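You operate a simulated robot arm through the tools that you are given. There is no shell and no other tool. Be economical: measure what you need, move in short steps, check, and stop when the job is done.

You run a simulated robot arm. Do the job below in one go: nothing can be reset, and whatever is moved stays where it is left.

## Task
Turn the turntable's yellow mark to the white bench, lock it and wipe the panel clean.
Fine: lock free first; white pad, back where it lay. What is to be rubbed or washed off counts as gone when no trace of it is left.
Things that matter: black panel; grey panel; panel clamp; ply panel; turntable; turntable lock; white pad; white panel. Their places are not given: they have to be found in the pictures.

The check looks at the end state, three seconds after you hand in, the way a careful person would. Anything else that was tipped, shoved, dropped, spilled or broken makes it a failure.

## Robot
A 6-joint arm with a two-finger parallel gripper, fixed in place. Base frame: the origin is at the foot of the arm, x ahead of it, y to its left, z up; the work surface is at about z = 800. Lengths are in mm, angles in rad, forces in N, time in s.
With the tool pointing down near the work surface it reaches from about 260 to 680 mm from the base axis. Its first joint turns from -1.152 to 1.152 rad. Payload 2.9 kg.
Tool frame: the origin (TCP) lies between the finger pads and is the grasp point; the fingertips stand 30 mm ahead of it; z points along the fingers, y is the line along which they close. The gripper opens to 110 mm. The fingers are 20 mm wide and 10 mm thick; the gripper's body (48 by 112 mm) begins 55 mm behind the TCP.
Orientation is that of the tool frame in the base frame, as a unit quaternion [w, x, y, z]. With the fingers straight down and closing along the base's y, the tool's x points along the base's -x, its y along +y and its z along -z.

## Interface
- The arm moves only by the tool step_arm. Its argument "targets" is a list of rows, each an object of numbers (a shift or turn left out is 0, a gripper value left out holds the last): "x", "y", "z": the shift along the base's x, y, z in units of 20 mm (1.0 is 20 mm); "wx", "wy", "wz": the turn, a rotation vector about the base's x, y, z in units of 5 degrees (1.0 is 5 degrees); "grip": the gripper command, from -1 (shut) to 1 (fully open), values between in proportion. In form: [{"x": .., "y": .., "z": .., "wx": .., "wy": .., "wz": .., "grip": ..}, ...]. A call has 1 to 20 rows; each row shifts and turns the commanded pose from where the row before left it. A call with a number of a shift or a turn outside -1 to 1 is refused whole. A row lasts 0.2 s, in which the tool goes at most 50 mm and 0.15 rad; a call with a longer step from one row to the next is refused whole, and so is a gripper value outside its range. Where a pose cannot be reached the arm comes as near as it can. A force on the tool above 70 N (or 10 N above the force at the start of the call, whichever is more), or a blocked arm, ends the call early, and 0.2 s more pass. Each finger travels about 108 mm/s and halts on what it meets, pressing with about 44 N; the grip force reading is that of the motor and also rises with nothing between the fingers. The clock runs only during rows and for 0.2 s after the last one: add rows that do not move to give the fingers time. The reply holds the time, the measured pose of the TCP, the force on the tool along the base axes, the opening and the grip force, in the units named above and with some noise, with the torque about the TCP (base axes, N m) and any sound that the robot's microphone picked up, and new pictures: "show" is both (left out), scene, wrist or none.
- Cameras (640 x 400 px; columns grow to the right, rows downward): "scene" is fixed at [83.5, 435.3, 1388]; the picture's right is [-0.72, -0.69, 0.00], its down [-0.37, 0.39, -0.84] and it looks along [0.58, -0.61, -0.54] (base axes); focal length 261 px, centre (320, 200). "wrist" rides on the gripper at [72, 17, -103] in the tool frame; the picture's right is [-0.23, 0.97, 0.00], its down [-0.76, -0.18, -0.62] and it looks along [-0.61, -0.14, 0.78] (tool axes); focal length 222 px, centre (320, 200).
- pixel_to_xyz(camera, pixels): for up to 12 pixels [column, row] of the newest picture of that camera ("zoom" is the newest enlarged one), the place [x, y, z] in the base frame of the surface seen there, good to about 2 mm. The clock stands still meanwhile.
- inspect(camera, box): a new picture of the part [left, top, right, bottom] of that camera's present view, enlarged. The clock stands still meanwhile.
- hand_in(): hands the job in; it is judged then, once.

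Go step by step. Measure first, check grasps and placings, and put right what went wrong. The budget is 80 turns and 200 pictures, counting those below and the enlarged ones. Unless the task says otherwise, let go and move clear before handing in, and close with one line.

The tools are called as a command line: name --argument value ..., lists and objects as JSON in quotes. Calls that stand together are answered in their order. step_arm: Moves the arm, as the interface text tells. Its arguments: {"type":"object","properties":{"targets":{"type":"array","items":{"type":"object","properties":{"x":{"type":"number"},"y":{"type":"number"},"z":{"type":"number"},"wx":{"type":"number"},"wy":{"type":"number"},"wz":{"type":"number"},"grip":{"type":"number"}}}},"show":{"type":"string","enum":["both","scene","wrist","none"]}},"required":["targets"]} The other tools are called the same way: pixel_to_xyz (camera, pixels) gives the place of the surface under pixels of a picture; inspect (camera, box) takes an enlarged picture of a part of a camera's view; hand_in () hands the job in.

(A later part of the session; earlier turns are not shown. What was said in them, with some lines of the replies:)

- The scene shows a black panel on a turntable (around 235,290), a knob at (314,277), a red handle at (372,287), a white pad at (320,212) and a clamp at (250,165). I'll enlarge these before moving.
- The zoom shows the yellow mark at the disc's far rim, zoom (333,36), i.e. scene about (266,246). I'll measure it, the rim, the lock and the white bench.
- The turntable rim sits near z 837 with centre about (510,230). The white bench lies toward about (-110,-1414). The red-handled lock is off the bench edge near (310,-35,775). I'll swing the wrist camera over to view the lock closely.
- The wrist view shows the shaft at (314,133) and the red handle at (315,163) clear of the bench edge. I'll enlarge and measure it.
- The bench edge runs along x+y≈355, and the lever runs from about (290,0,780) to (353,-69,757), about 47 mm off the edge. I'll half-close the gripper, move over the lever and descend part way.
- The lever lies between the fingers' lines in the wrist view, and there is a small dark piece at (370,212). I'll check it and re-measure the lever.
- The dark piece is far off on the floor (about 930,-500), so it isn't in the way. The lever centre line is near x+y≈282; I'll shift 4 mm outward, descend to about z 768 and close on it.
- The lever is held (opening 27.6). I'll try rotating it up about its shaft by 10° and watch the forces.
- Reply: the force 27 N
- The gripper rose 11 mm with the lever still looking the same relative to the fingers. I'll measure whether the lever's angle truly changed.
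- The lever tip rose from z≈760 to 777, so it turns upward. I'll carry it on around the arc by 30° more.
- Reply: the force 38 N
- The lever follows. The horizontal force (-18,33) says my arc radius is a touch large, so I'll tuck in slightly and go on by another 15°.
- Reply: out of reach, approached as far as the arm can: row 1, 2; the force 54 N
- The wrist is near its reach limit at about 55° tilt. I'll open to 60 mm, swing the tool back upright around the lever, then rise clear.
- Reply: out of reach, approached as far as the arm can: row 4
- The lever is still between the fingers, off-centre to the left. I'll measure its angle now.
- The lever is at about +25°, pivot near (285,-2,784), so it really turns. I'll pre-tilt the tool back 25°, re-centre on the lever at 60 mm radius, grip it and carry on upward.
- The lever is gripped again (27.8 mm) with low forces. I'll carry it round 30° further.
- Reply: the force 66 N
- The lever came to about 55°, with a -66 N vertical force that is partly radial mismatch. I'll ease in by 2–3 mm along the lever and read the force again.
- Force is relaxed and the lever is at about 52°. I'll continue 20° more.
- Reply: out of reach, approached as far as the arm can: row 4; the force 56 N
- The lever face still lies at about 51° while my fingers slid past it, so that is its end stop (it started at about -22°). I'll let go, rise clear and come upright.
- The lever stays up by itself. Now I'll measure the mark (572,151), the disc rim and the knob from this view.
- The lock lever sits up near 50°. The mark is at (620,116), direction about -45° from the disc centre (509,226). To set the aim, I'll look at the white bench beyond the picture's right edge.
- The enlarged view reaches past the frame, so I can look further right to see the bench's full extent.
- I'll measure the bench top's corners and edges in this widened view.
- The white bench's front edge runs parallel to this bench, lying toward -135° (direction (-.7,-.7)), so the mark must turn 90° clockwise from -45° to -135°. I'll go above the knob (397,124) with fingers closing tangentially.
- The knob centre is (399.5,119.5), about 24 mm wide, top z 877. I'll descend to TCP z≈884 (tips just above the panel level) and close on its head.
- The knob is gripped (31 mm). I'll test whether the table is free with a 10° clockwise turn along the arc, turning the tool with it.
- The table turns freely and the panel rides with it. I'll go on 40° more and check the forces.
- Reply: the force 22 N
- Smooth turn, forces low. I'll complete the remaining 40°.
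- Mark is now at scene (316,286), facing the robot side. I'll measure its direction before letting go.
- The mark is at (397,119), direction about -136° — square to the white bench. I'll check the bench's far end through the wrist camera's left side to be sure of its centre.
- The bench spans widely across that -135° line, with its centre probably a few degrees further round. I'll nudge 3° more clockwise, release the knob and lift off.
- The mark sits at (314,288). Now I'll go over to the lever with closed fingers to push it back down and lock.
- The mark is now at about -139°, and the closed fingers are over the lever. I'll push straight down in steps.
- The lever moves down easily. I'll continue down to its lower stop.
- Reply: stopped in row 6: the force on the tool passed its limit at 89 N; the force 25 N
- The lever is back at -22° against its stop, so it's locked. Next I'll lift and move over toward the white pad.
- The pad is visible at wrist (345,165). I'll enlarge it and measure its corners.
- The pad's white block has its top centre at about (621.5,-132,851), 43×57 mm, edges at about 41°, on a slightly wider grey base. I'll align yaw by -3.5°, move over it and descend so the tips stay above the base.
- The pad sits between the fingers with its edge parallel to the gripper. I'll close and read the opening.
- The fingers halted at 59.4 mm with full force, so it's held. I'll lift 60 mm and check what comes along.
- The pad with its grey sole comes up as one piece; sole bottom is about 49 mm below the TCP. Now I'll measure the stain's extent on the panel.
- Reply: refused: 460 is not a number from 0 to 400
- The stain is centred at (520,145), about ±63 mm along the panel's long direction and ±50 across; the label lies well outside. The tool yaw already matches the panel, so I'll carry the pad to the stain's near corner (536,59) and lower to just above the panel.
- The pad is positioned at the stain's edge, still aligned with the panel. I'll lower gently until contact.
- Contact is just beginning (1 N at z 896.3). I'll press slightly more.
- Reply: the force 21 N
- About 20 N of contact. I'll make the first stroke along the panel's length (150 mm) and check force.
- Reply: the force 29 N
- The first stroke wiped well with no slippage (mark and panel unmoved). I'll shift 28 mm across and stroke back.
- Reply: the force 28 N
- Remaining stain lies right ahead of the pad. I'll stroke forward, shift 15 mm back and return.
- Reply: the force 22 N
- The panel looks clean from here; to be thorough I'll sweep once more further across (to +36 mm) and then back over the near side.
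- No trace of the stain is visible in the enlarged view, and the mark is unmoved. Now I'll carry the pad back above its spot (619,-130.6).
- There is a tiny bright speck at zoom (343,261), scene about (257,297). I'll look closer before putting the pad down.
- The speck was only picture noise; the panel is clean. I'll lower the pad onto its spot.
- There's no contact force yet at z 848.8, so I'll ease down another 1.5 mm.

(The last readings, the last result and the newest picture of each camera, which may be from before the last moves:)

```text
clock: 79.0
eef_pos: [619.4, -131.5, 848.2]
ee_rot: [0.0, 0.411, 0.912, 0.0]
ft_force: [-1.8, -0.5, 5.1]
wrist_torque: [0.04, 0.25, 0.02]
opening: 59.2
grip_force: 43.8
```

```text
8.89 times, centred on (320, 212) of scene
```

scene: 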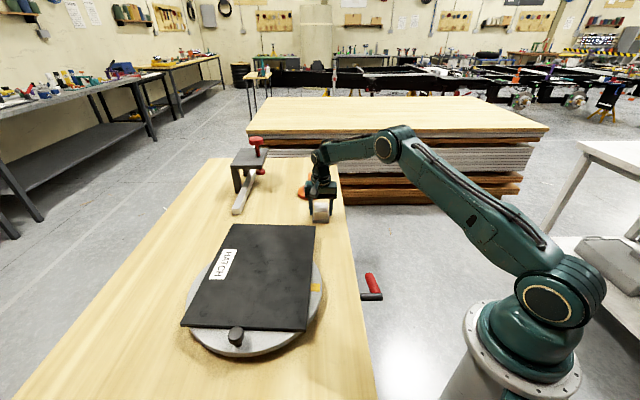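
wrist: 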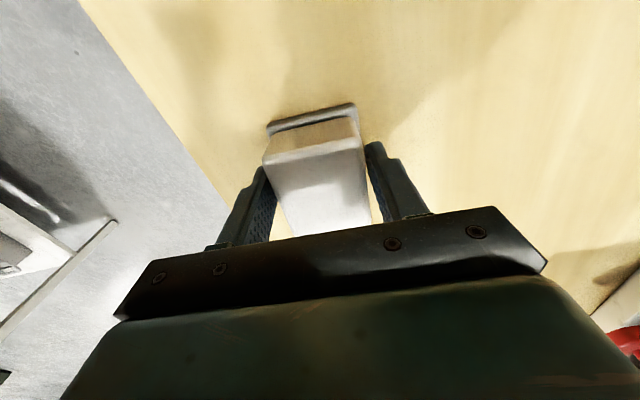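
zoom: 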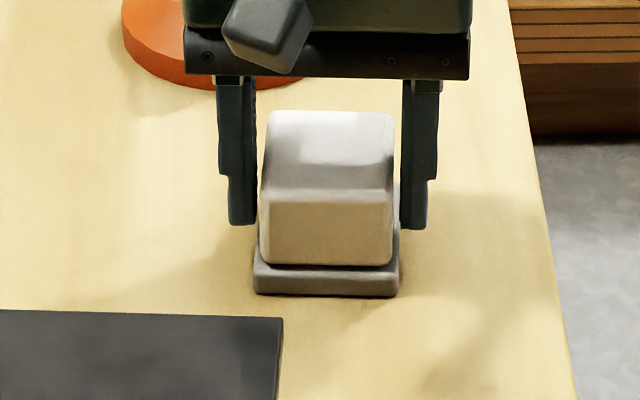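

The pad touches the bench (5 N) at the same picture spot as before (sole 253–398, 296 in zoom). I'll release and lift clear.

step_arm --targets '[{"grip": 0.4}, {}, {}, {"z": 1}, {"z": 1}, {"z": 1}, {"z": 1}, {"z": 1}, {"x": -0.8, "y": 0.3, "z": 1}, {"x": -0.8, "y": 0.3, "z": 1}, {"x": -0.8, "y": 0.3, "z": 1}, {"x": -0.8, "y": 0.3, "z": 1}, {"x": -0.8, "y": 0.3, "z": 1}, {"x": -0.8, "y": 0.3, "z": 1}, {}]'

inspect --camera "scene" --box '[295, 190, 345, 235]'

inspect --camera "scene" --box '[170, 215, 390, 360]'

inspect --camera "wrist" --box '[0, 0, 2, 400]'

```text
clock: 82.2
eef_pos: [522.5, -94.1, 1067.2]
ee_rot: [-0.001, 0.41, 0.912, 0.0]
ft_force: [-0.4, 0.3, -0.2]
wrist_torque: [-0.02, 0.02, -0.01]
opening: 77.2
grip_force: 0.1
```

scene: 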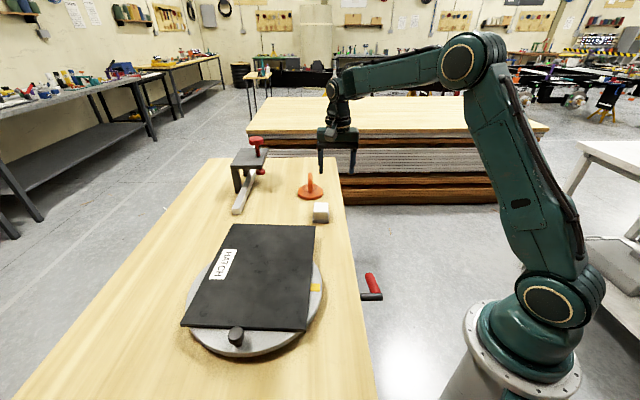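
wrist: 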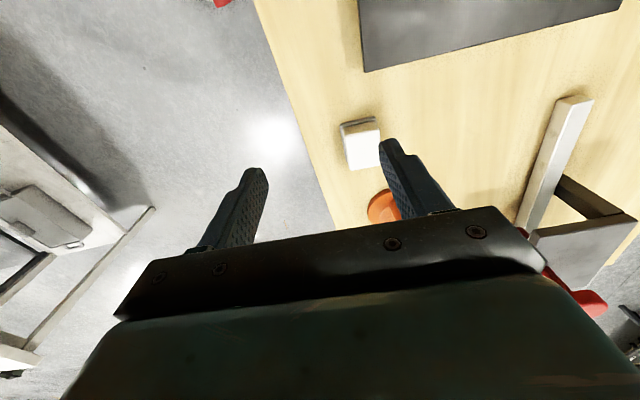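

```text
8.89 times, centred on (320, 212) of scene
```

zoom: 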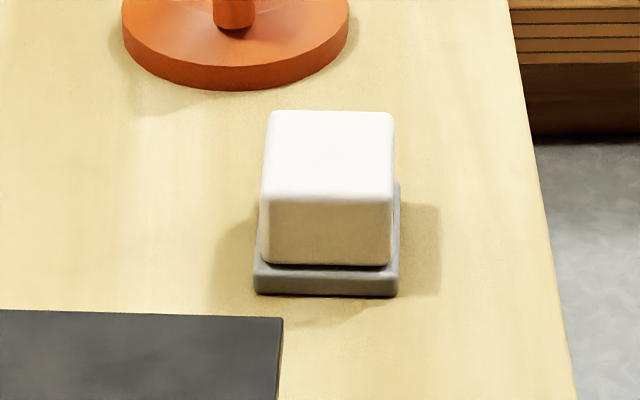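

```text
2.76 times, centred on (280, 288) of scene
```

zoom: 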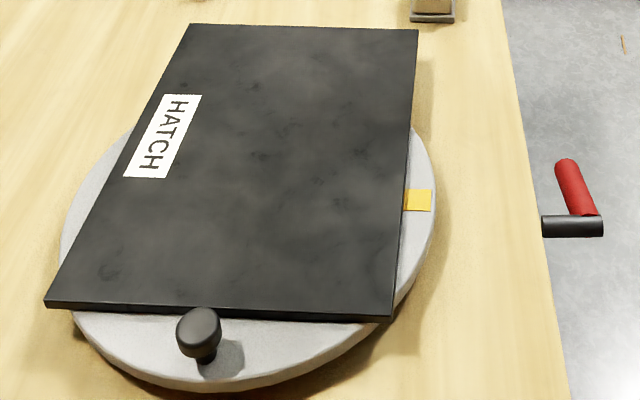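

```text
1.00 times, centred on (1, 200) of wrist (not enlarged: the box is as wide or as high as the picture)
```

zoom: 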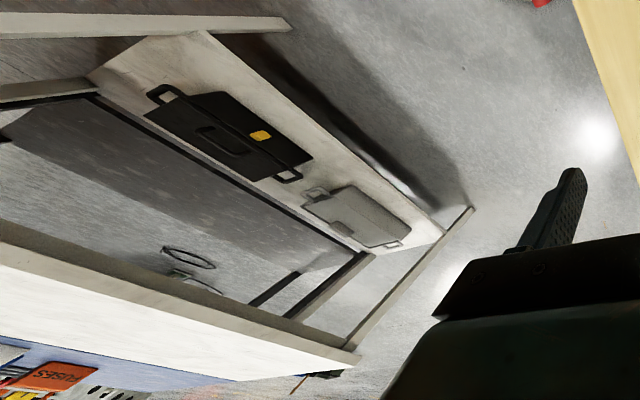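

The pad is back, the panel clean, lever locked. This view shows both ends of the white bench's legs at (470,210) and (285,22), so I can verify its centre direction.

pixel_to_xyz --camera "zoom" --pixels '[[470, 211], [282, 24], [440, 232], [207, 35], [350, 345], [20, 230], [10, 25], [340, 358]]'

pixel_to_xyz --camera "scene" --pixels '[[315, 287], [314, 286]]'

```text
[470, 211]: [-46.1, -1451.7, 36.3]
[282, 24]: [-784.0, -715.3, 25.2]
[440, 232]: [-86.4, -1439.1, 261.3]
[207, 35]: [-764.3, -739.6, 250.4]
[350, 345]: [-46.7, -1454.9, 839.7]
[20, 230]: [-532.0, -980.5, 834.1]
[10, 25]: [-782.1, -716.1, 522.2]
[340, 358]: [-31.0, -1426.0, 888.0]
```

```text
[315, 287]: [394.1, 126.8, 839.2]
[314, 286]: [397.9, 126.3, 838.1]
```

The bench's front legs are at (-46,-1452) and (-784,-715), so its centre lies at about -127° from the table while the mark is at -139°: too far round by about 10°. I'll correct that: unlock again, turn back about 9°, and relock. First, back over the lever.

step_arm --targets '[{"x": -0.898, "y": 0.2455, "z": -0.94, "wz": 0.7, "grip": 0.1}, {"x": -0.898, "y": 0.2455, "z": -0.94}, {"x": -0.898, "y": 0.2455, "z": -0.94}, {"x": -0.898, "y": 0.2455, "z": -0.94}, {"x": -0.898, "y": 0.2455, "z": -0.94}, {"x": -0.898, "y": 0.2455, "z": -0.94}, {"x": -0.898, "y": 0.2455, "z": -0.94}, {"x": -0.898, "y": 0.2455, "z": -0.94}, {"x": -0.898, "y": 0.2455, "z": -0.94}, {"x": -0.898, "y": 0.2455, "z": -0.94}, {"x": -0.898, "y": 0.2455, "z": -0.94}, {"wx": 0.707, "wy": 0.707}, {"wx": 0.707, "wy": 0.707}, {"wx": 0.707, "wy": 0.707}, {"wx": 0.707, "wy": 0.707}, {}]'

```text
clock: 85.6
eef_pos: [324.6, -42.5, 860.2]
ee_rot: [-0.161, 0.377, 0.91, 0.066]
ft_force: [-0.5, 0.8, 0.3]
wrist_torque: [-0.03, 0.01, 0.02]
opening: 60.6
grip_force: 0.1
```

scene: 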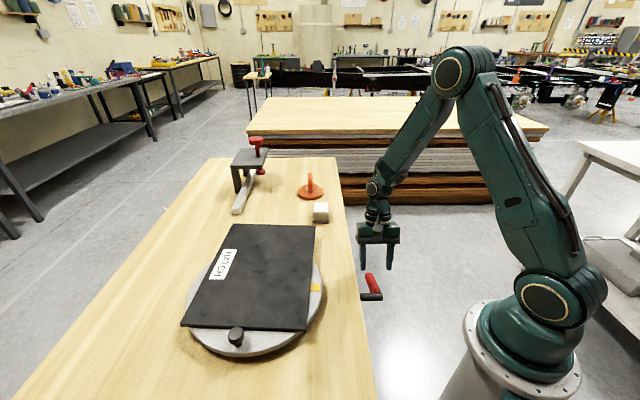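
wrist: 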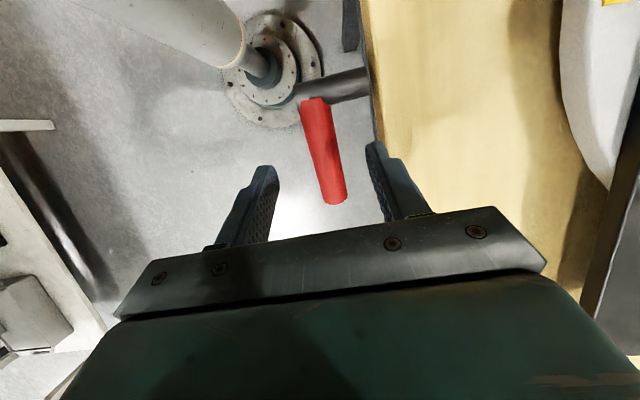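

The tool is tilted and over the lever. I'll descend to z≈771 and grip it.

step_arm --targets '[{"y": 0.1, "z": -1}, {"z": -1}, {"z": -1}, {"z": -1}, {"z": -0.45}, {}, {"grip": -0.7}, {}, {}]' --show "wrist"

```text
clock: 87.6
eef_pos: [322.9, -41.1, 770.0]
ee_rot: [-0.162, 0.379, 0.909, 0.064]
ft_force: [-15.8, -22.4, 0.3]
wrist_torque: [0.08, -0.09, 0.19]
opening: 27.7
grip_force: 45.7
```

wrist: 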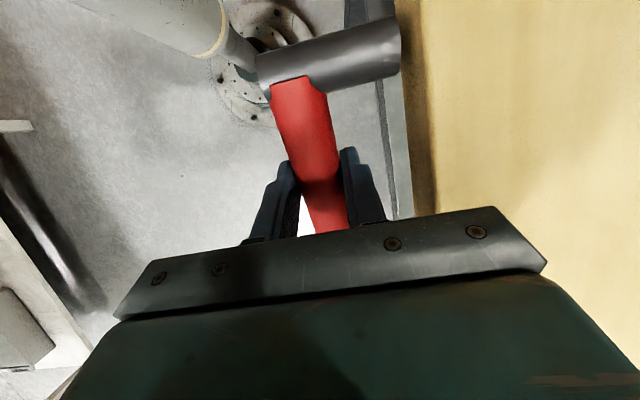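

The lever is gripped. I'll swing it up 50° along its arc.

step_arm --targets '[{"x": 0.01, "y": -0.06, "z": 0.245, "wx": -0.707, "wy": -0.707}, {"x": 0.019, "y": -0.018, "z": 0.248, "wx": -0.707, "wy": -0.707}, {"x": 0.003, "y": -0.003, "z": 0.249, "wx": -0.707, "wy": -0.707}, {"x": -0.013, "y": 0.012, "z": 0.249, "wx": -0.707, "wy": -0.707}, {"x": -0.028, "y": 0.027, "z": 0.247, "wx": -0.707, "wy": -0.707}, {"x": -0.044, "y": 0.042, "z": 0.242, "wx": -0.707, "wy": -0.707}, {"x": -0.058, "y": 0.056, "z": 0.236, "wx": -0.707, "wy": -0.707}, {"x": -0.073, "y": 0.07, "z": 0.228, "wx": -0.707, "wy": -0.707}, {"x": -0.087, "y": 0.084, "z": 0.218, "wx": -0.707, "wy": -0.707}, {}]' --show "wrist"

```text
clock: 89.8
eef_pos: [316.3, -34.1, 812.6]
ee_rot: [0.194, 0.375, 0.903, -0.084]
ft_force: [-24.3, 6.9, 14.8]
wrist_torque: [0.91, 1.2, -0.11]
opening: 27.5
grip_force: 44.8
```

wrist: 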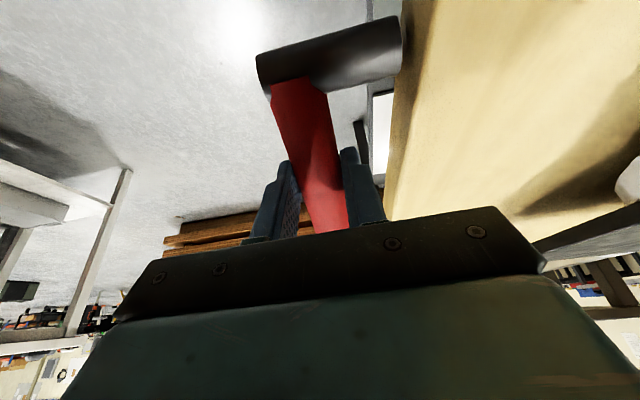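

The lever is near +23°. I'll release, swing the tool back 45°, and regrip for the second part.

step_arm --targets '[{"grip": 0.1}, {}, {"wx": 0.707, "wy": 0.707}, {"wx": 0.707, "wy": 0.707}, {"wx": 0.707, "wy": 0.707}, {"wx": 0.707, "wy": 0.707}, {"wx": 0.707, "wy": 0.707}, {"wx": 0.707, "wy": 0.707}, {"wx": 0.707, "wy": 0.707}, {"wx": 0.707, "wy": 0.707}, {"wx": 0.707, "wy": 0.707}, {}, {"grip": -0.7}, {}, {}]' --show "wrist"

pixel_to_xyz --camera "wrist" --pixels '[[300, 110], [308, 135], [315, 160], [320, 190], [325, 215]]'

```text
clock: 93.0
eef_pos: [317.7, -36.2, 813.9]
ee_rot: [-0.161, 0.378, 0.909, 0.065]
ft_force: [-10.6, -15.8, 4.0]
wrist_torque: [-0.13, 0.29, 0.13]
opening: 27.7
grip_force: 45.1
```

wrist: 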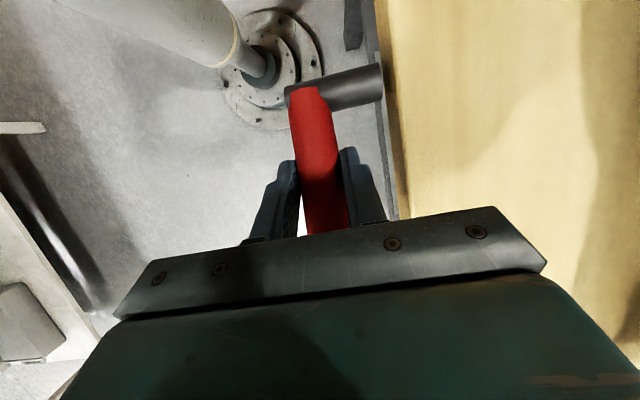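

```text
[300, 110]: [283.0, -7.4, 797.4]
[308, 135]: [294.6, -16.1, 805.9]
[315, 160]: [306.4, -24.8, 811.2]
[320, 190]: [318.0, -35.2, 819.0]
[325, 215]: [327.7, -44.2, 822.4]
```

The lever is at 21° and regripped. I'll take it up the remaining 30° to its stop.

step_arm --targets '[{"x": -0.11, "y": 0.08, "z": 0.2, "wx": -0.707, "wy": -0.707}, {"x": -0.111, "y": 0.106, "z": 0.19, "wx": -0.707, "wy": -0.707}, {"x": -0.122, "y": 0.117, "z": 0.176, "wx": -0.707, "wy": -0.707}, {"x": -0.133, "y": 0.127, "z": 0.16, "wx": -0.707, "wy": -0.707}, {"x": -0.143, "y": 0.137, "z": 0.143, "wx": -0.707, "wy": -0.707}, {"x": -0.151, "y": 0.145, "z": 0.126, "wx": -0.707, "wy": -0.707}, {}]' --show "wrist"

pixel_to_xyz --camera "wrist" --pixels '[[300, 110], [308, 135], [315, 160], [320, 190], [325, 215]]'

```text
clock: 94.6
eef_pos: [303.9, -21.2, 833.6]
ee_rot: [0.077, 0.382, 0.92, -0.035]
ft_force: [-8.2, -8.3, -22.4]
wrist_torque: [0.84, 0.87, -0.18]
opening: 27.8
grip_force: 44.9
```

wrist: 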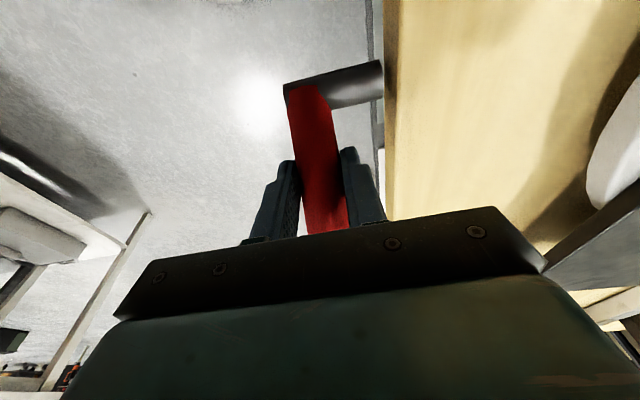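

```text
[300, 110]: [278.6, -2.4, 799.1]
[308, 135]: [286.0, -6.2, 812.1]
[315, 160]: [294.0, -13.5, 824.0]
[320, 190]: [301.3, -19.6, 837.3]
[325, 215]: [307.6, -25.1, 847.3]
```

The lever is at 51°, its free stop. I'll release, rise clear and travel back to above the knob.

step_arm --targets '[{"grip": 0.1}, {}, {"z": 1}, {"z": 1}, {"z": 1}, {"z": 1}, {"z": 1, "wx": 0.707, "wy": 0.707}, {"z": 1, "wx": 0.707, "wy": 0.707}, {"z": 1, "wz": -0.6}, {"z": 1}, {}]' --show "none"

step_arm --targets '[{"x": 0.285, "y": 0.95}, {"x": 0.285, "y": 0.95}, {"x": 0.285, "y": 0.95}, {"x": 0.285, "y": 0.95}, {"x": 0.285, "y": 0.95}, {"x": 0.285, "y": 0.95}, {"x": 0.285, "y": 0.95}, {"x": 0.285, "y": 0.95}, {"x": 0.285, "y": 0.95}, {"x": 0.285, "y": 0.95}, {"x": 0.285, "y": 0.95}, {"x": 0.285, "y": 0.95}, {"x": 0.285, "y": 0.95}, {"x": 0.285, "y": 0.95}, {"x": 0.285, "y": 0.95}, {"x": 0.285, "y": 0.95}, {"x": 0.285, "y": 0.95}, {"x": 0.285, "y": 0.95}, {}]'

pixel_to_xyz --camera "scene" --pixels '[[376, 260], [375, 290]]'

```text
clock: 97.0
eef_pos: [304.4, -19.1, 994.6]
ee_rot: [0.001, 0.407, 0.914, 0.0]
ft_force: [0.2, -0.6, 0.2]
wrist_torque: [0.01, -0.03, 0.02]
opening: 60.6
grip_force: 0.0
```

```text
clock: 101.0
eef_pos: [406.1, 320.7, 993.3]
ee_rot: [0.0, 0.406, 0.914, -0.001]
ft_force: [-0.2, -0.9, 0.9]
wrist_torque: [0.02, 0.06, 0.01]
opening: 60.3
grip_force: 0.0
```

scene: 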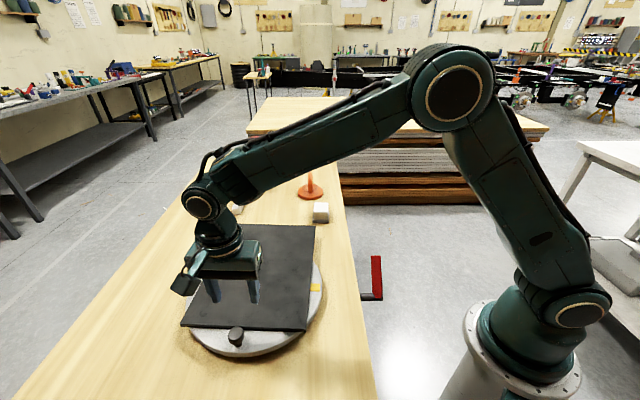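
wrist: 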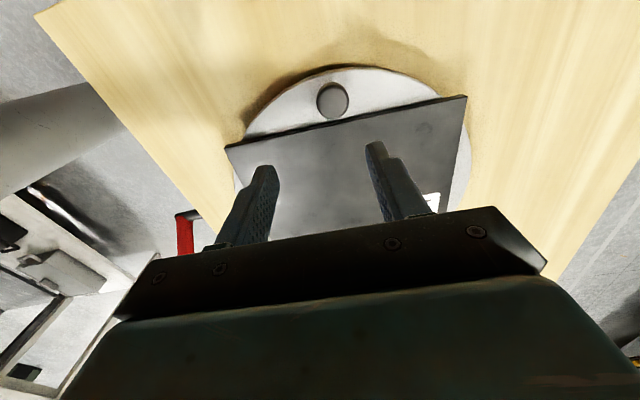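

```text
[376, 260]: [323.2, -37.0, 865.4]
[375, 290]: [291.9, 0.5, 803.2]
```

pixel_to_xyz --camera "wrist" --pixels '[[332, 100], [322, 101], [344, 98], [332, 88], [333, 113]]'

```text
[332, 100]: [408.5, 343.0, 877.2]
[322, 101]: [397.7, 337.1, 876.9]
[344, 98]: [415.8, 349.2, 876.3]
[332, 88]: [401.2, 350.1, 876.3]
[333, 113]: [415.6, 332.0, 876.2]
```

The knob centre is (407.5,341.5). I'll descend onto it and grip.

step_arm --targets '[{"x": 0.07, "y": 1}, {"z": -1}, {"z": -1}, {"z": -1}, {"z": -1}, {"z": -1}, {"z": -0.5}, {}, {"grip": -0.8}, {}, {}]' --show "wrist"

```text
clock: 103.4
eef_pos: [406.4, 339.8, 883.2]
ee_rot: [0.001, 0.407, 0.914, 0.0]
ft_force: [0.1, 1.1, -2.0]
wrist_torque: [0.04, -0.05, 0.02]
opening: 31.6
grip_force: 44.3
```

wrist: 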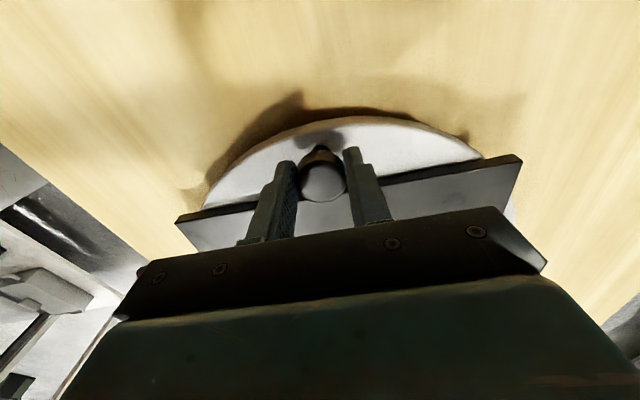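

The knob is gripped. I'll turn it counter-clockwise 9°, then release and lift.

step_arm --targets '[{"x": -0.435, "y": -0.413, "wz": 0.9}, {"x": -0.4, "y": -0.446, "wz": 0.9}, {}, {"grip": 0.1}, {}, {}, {"z": 1}, {"z": 1}, {"z": 1}, {"z": 1}, {"z": 1}, {"z": 1}, {}]'

inspect --camera "scene" --box '[280, 250, 340, 320]'

pixel_to_xyz --camera "zoom" --pixels '[[320, 200]]'

```text
clock: 106.2
eef_pos: [389.7, 323.2, 1004.3]
ee_rot: [0.001, 0.334, 0.942, 0.0]
ft_force: [-0.1, -0.4, 0.7]
wrist_torque: [0.0, 0.0, -0.01]
opening: 60.5
grip_force: 0.1
```

scene: 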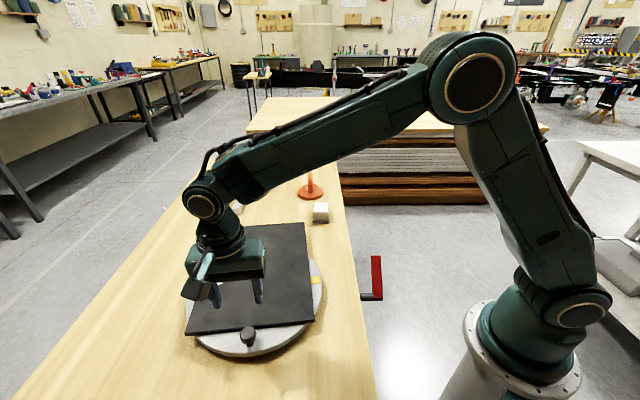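
wrist: 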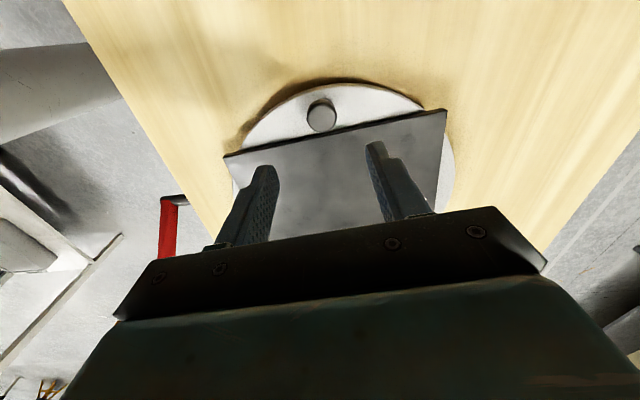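

```text
5.71 times, centred on (310, 285) of scene
```

zoom: 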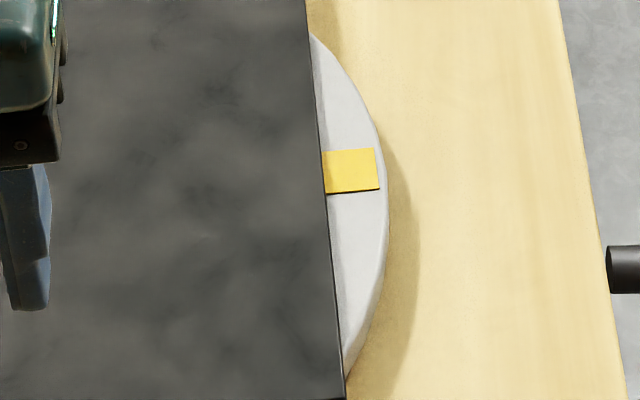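

```text
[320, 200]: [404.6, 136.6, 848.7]
```

The table turned; now I'll measure the mark and travel back to the lever with closed fingers to relock.

pixel_to_xyz --camera "zoom" --pixels '[[352, 170], [375, 168], [330, 172]]'

step_arm --targets '[{"x": -0.1755, "y": -0.955, "wz": -0.6, "grip": -1}, {"x": -0.1755, "y": -0.955, "wz": -0.6}, {"x": -0.1755, "y": -0.955}, {"x": -0.1755, "y": -0.955}, {"x": -0.1755, "y": -0.955}, {"x": -0.1755, "y": -0.955}, {"x": -0.1755, "y": -0.955}, {"x": -0.1755, "y": -0.955}, {"x": -0.1755, "y": -0.955}, {"x": -0.1755, "y": -0.955}, {"x": -0.1755, "y": -0.955}, {"x": -0.1755, "y": -0.955}, {"x": -0.1755, "y": -0.955}, {"x": -0.1755, "y": -0.955}, {"x": -0.1755, "y": -0.955}, {"x": -0.1755, "y": -0.955}, {"x": -0.1755, "y": -0.955}, {"x": -0.1755, "y": -0.955}, {"x": -0.1755, "y": -0.955}, {}]' --show "none"

step_arm --targets '[{"z": -1}, {"z": -1}, {"z": -1}, {"z": -1}, {}]'

```text
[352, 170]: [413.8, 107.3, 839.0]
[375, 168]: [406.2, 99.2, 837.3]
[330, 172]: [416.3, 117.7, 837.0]
```

```text
clock: 110.4
eef_pos: [325.8, -40.1, 1003.0]
ee_rot: [0.001, 0.384, 0.923, 0.0]
ft_force: [1.1, 0.1, 0.2]
wrist_torque: [0.01, 0.01, 0.03]
opening: 0.2
grip_force: 37.6
```

```text
clock: 111.6
eef_pos: [324.8, -37.9, 924.2]
ee_rot: [0.0, 0.383, 0.924, 0.0]
ft_force: [-0.1, -0.4, 0.6]
wrist_torque: [-0.01, -0.02, 0.02]
opening: 0.0
grip_force: 37.7
```

scene: 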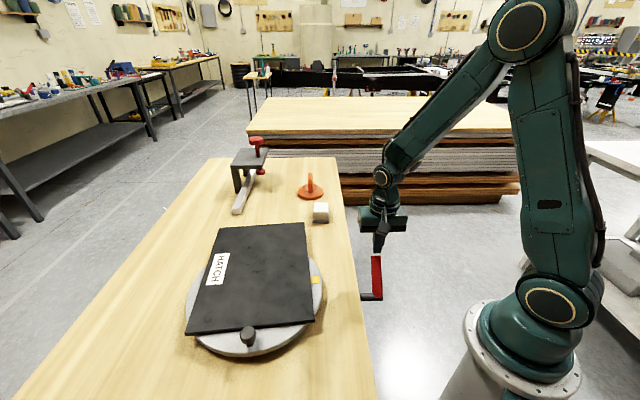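
wrist: 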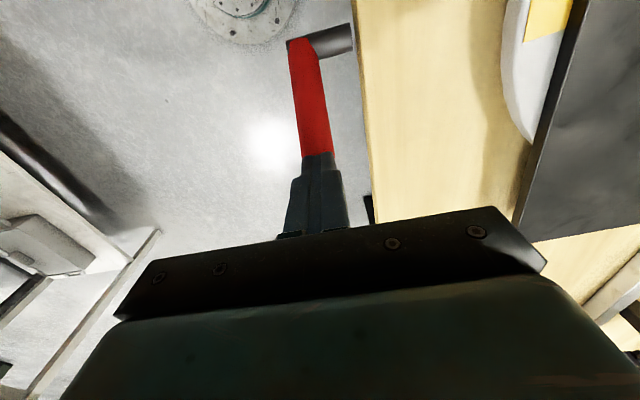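

The mark is now at (411,108), about -129.6°: good. I'll shift 4 mm outward to centre on the lever and push down to the stop.

step_arm --targets '[{"x": -0.17, "y": -0.13, "z": -0.8}, {"z": -0.8}, {"z": -0.8}, {"z": -0.8}, {"z": -0.8}, {"z": -0.5}, {"z": -0.4}, {"z": -0.3}, {"z": -0.3}, {"z": -0.3}, {"z": -0.2}, {}]'

```text
clock: 114.1
eef_pos: [320.4, -42.5, 808.3]
ee_rot: [0.0, 0.382, 0.924, 0.001]
ft_force: [-4.6, -0.4, 23.9]
wrist_torque: [0.22, 0.29, 0.1]
opening: 0.0
grip_force: 37.7
stopped in row 12: the force on the tool passed its limit at 76 N (the readings are from after the stop); the commanded pose is now the measured one
```

scene: 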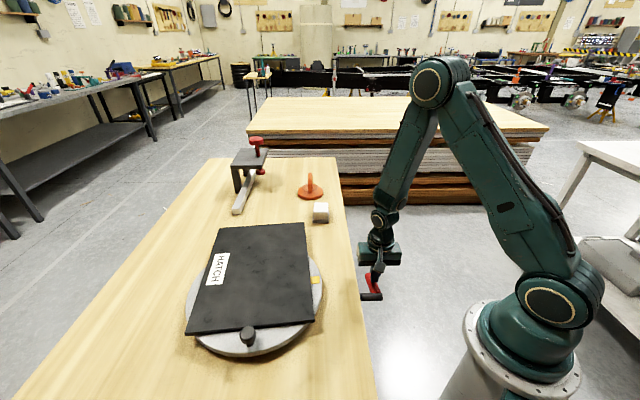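
wrist: 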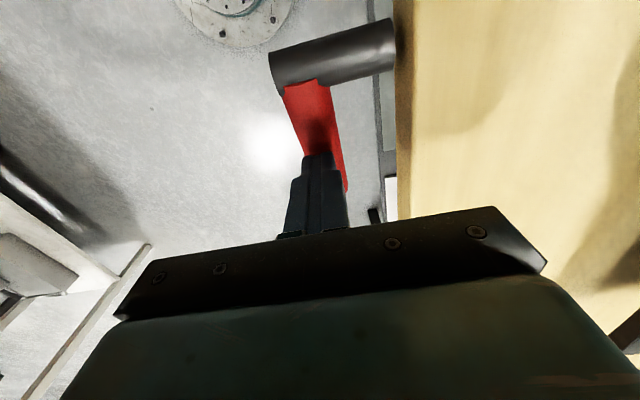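

The lever hit its lower stop at the same height as before (808), so it is locked. I'll lift clear and take a last look.

step_arm --targets '[{"z": 1}, {"z": 1}, {"z": 1}, {"z": 1}, {"z": 1}, {"z": 1}, {"z": 1}, {"z": 1}, {"z": 1}, {"z": 1}, {}]'

inspect --camera "scene" --box '[170, 190, 390, 360]'

inspect --camera "scene" --box '[225, 225, 320, 290]'

pixel_to_xyz --camera "scene" --pixels '[[368, 276], [371, 283], [376, 293], [316, 281]]'

```text
clock: 116.5
eef_pos: [322.9, -43.3, 1006.8]
ee_rot: [0.001, 0.382, 0.924, 0.0]
ft_force: [-0.1, 0.1, 0.1]
wrist_torque: [-0.01, 0.0, 0.0]
opening: 0.3
grip_force: 37.1
```

scene: 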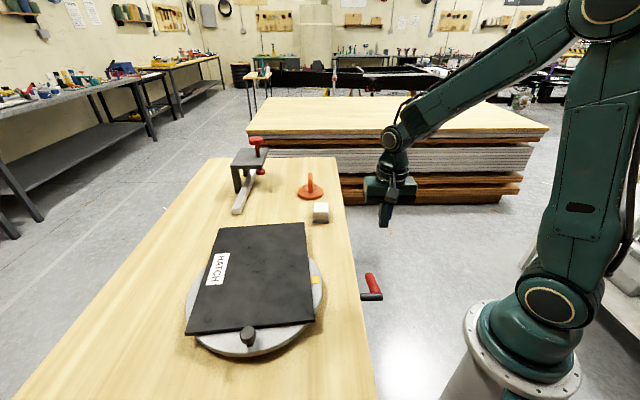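
wrist: 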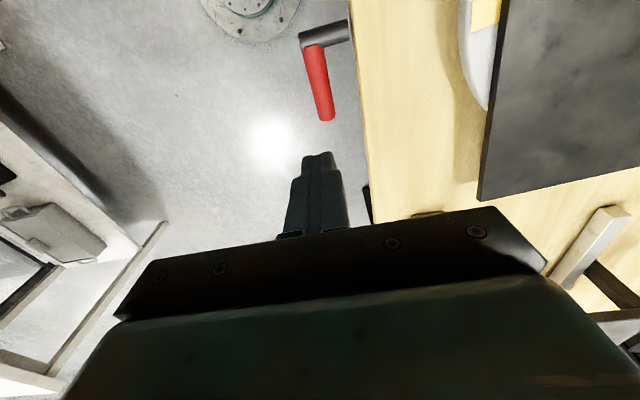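

```text
2.35 times, centred on (280, 275) of scene
```

zoom: 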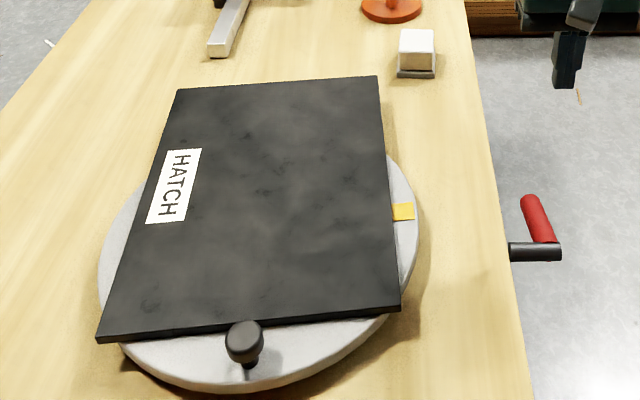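

```text
6.15 times, centred on (272, 258) of scene
```

zoom: 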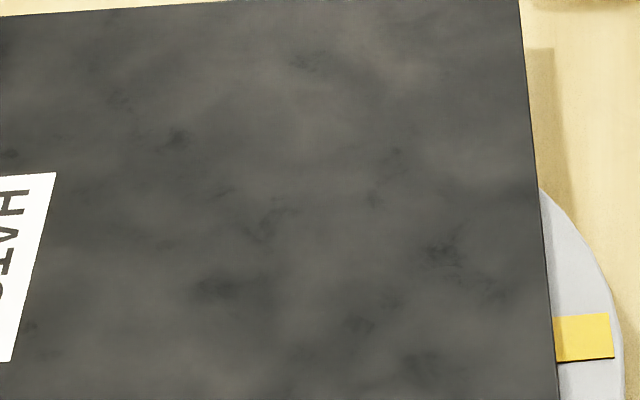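

```text
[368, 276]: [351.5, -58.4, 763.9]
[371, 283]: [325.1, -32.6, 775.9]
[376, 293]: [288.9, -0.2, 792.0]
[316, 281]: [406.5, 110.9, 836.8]
```

The last views show the lever back in its starting position, the mark toward the white bench (316,281), a clean panel and the pad in its old spot. I'm handing in.

hand_in

```text
The job is handed in.
```

I freed the lock, turned the yellow mark to within about 3° of my estimate of the white bench's centre, and locked it again; the panel shows no trace of the stain and the white pad is back where it lay.
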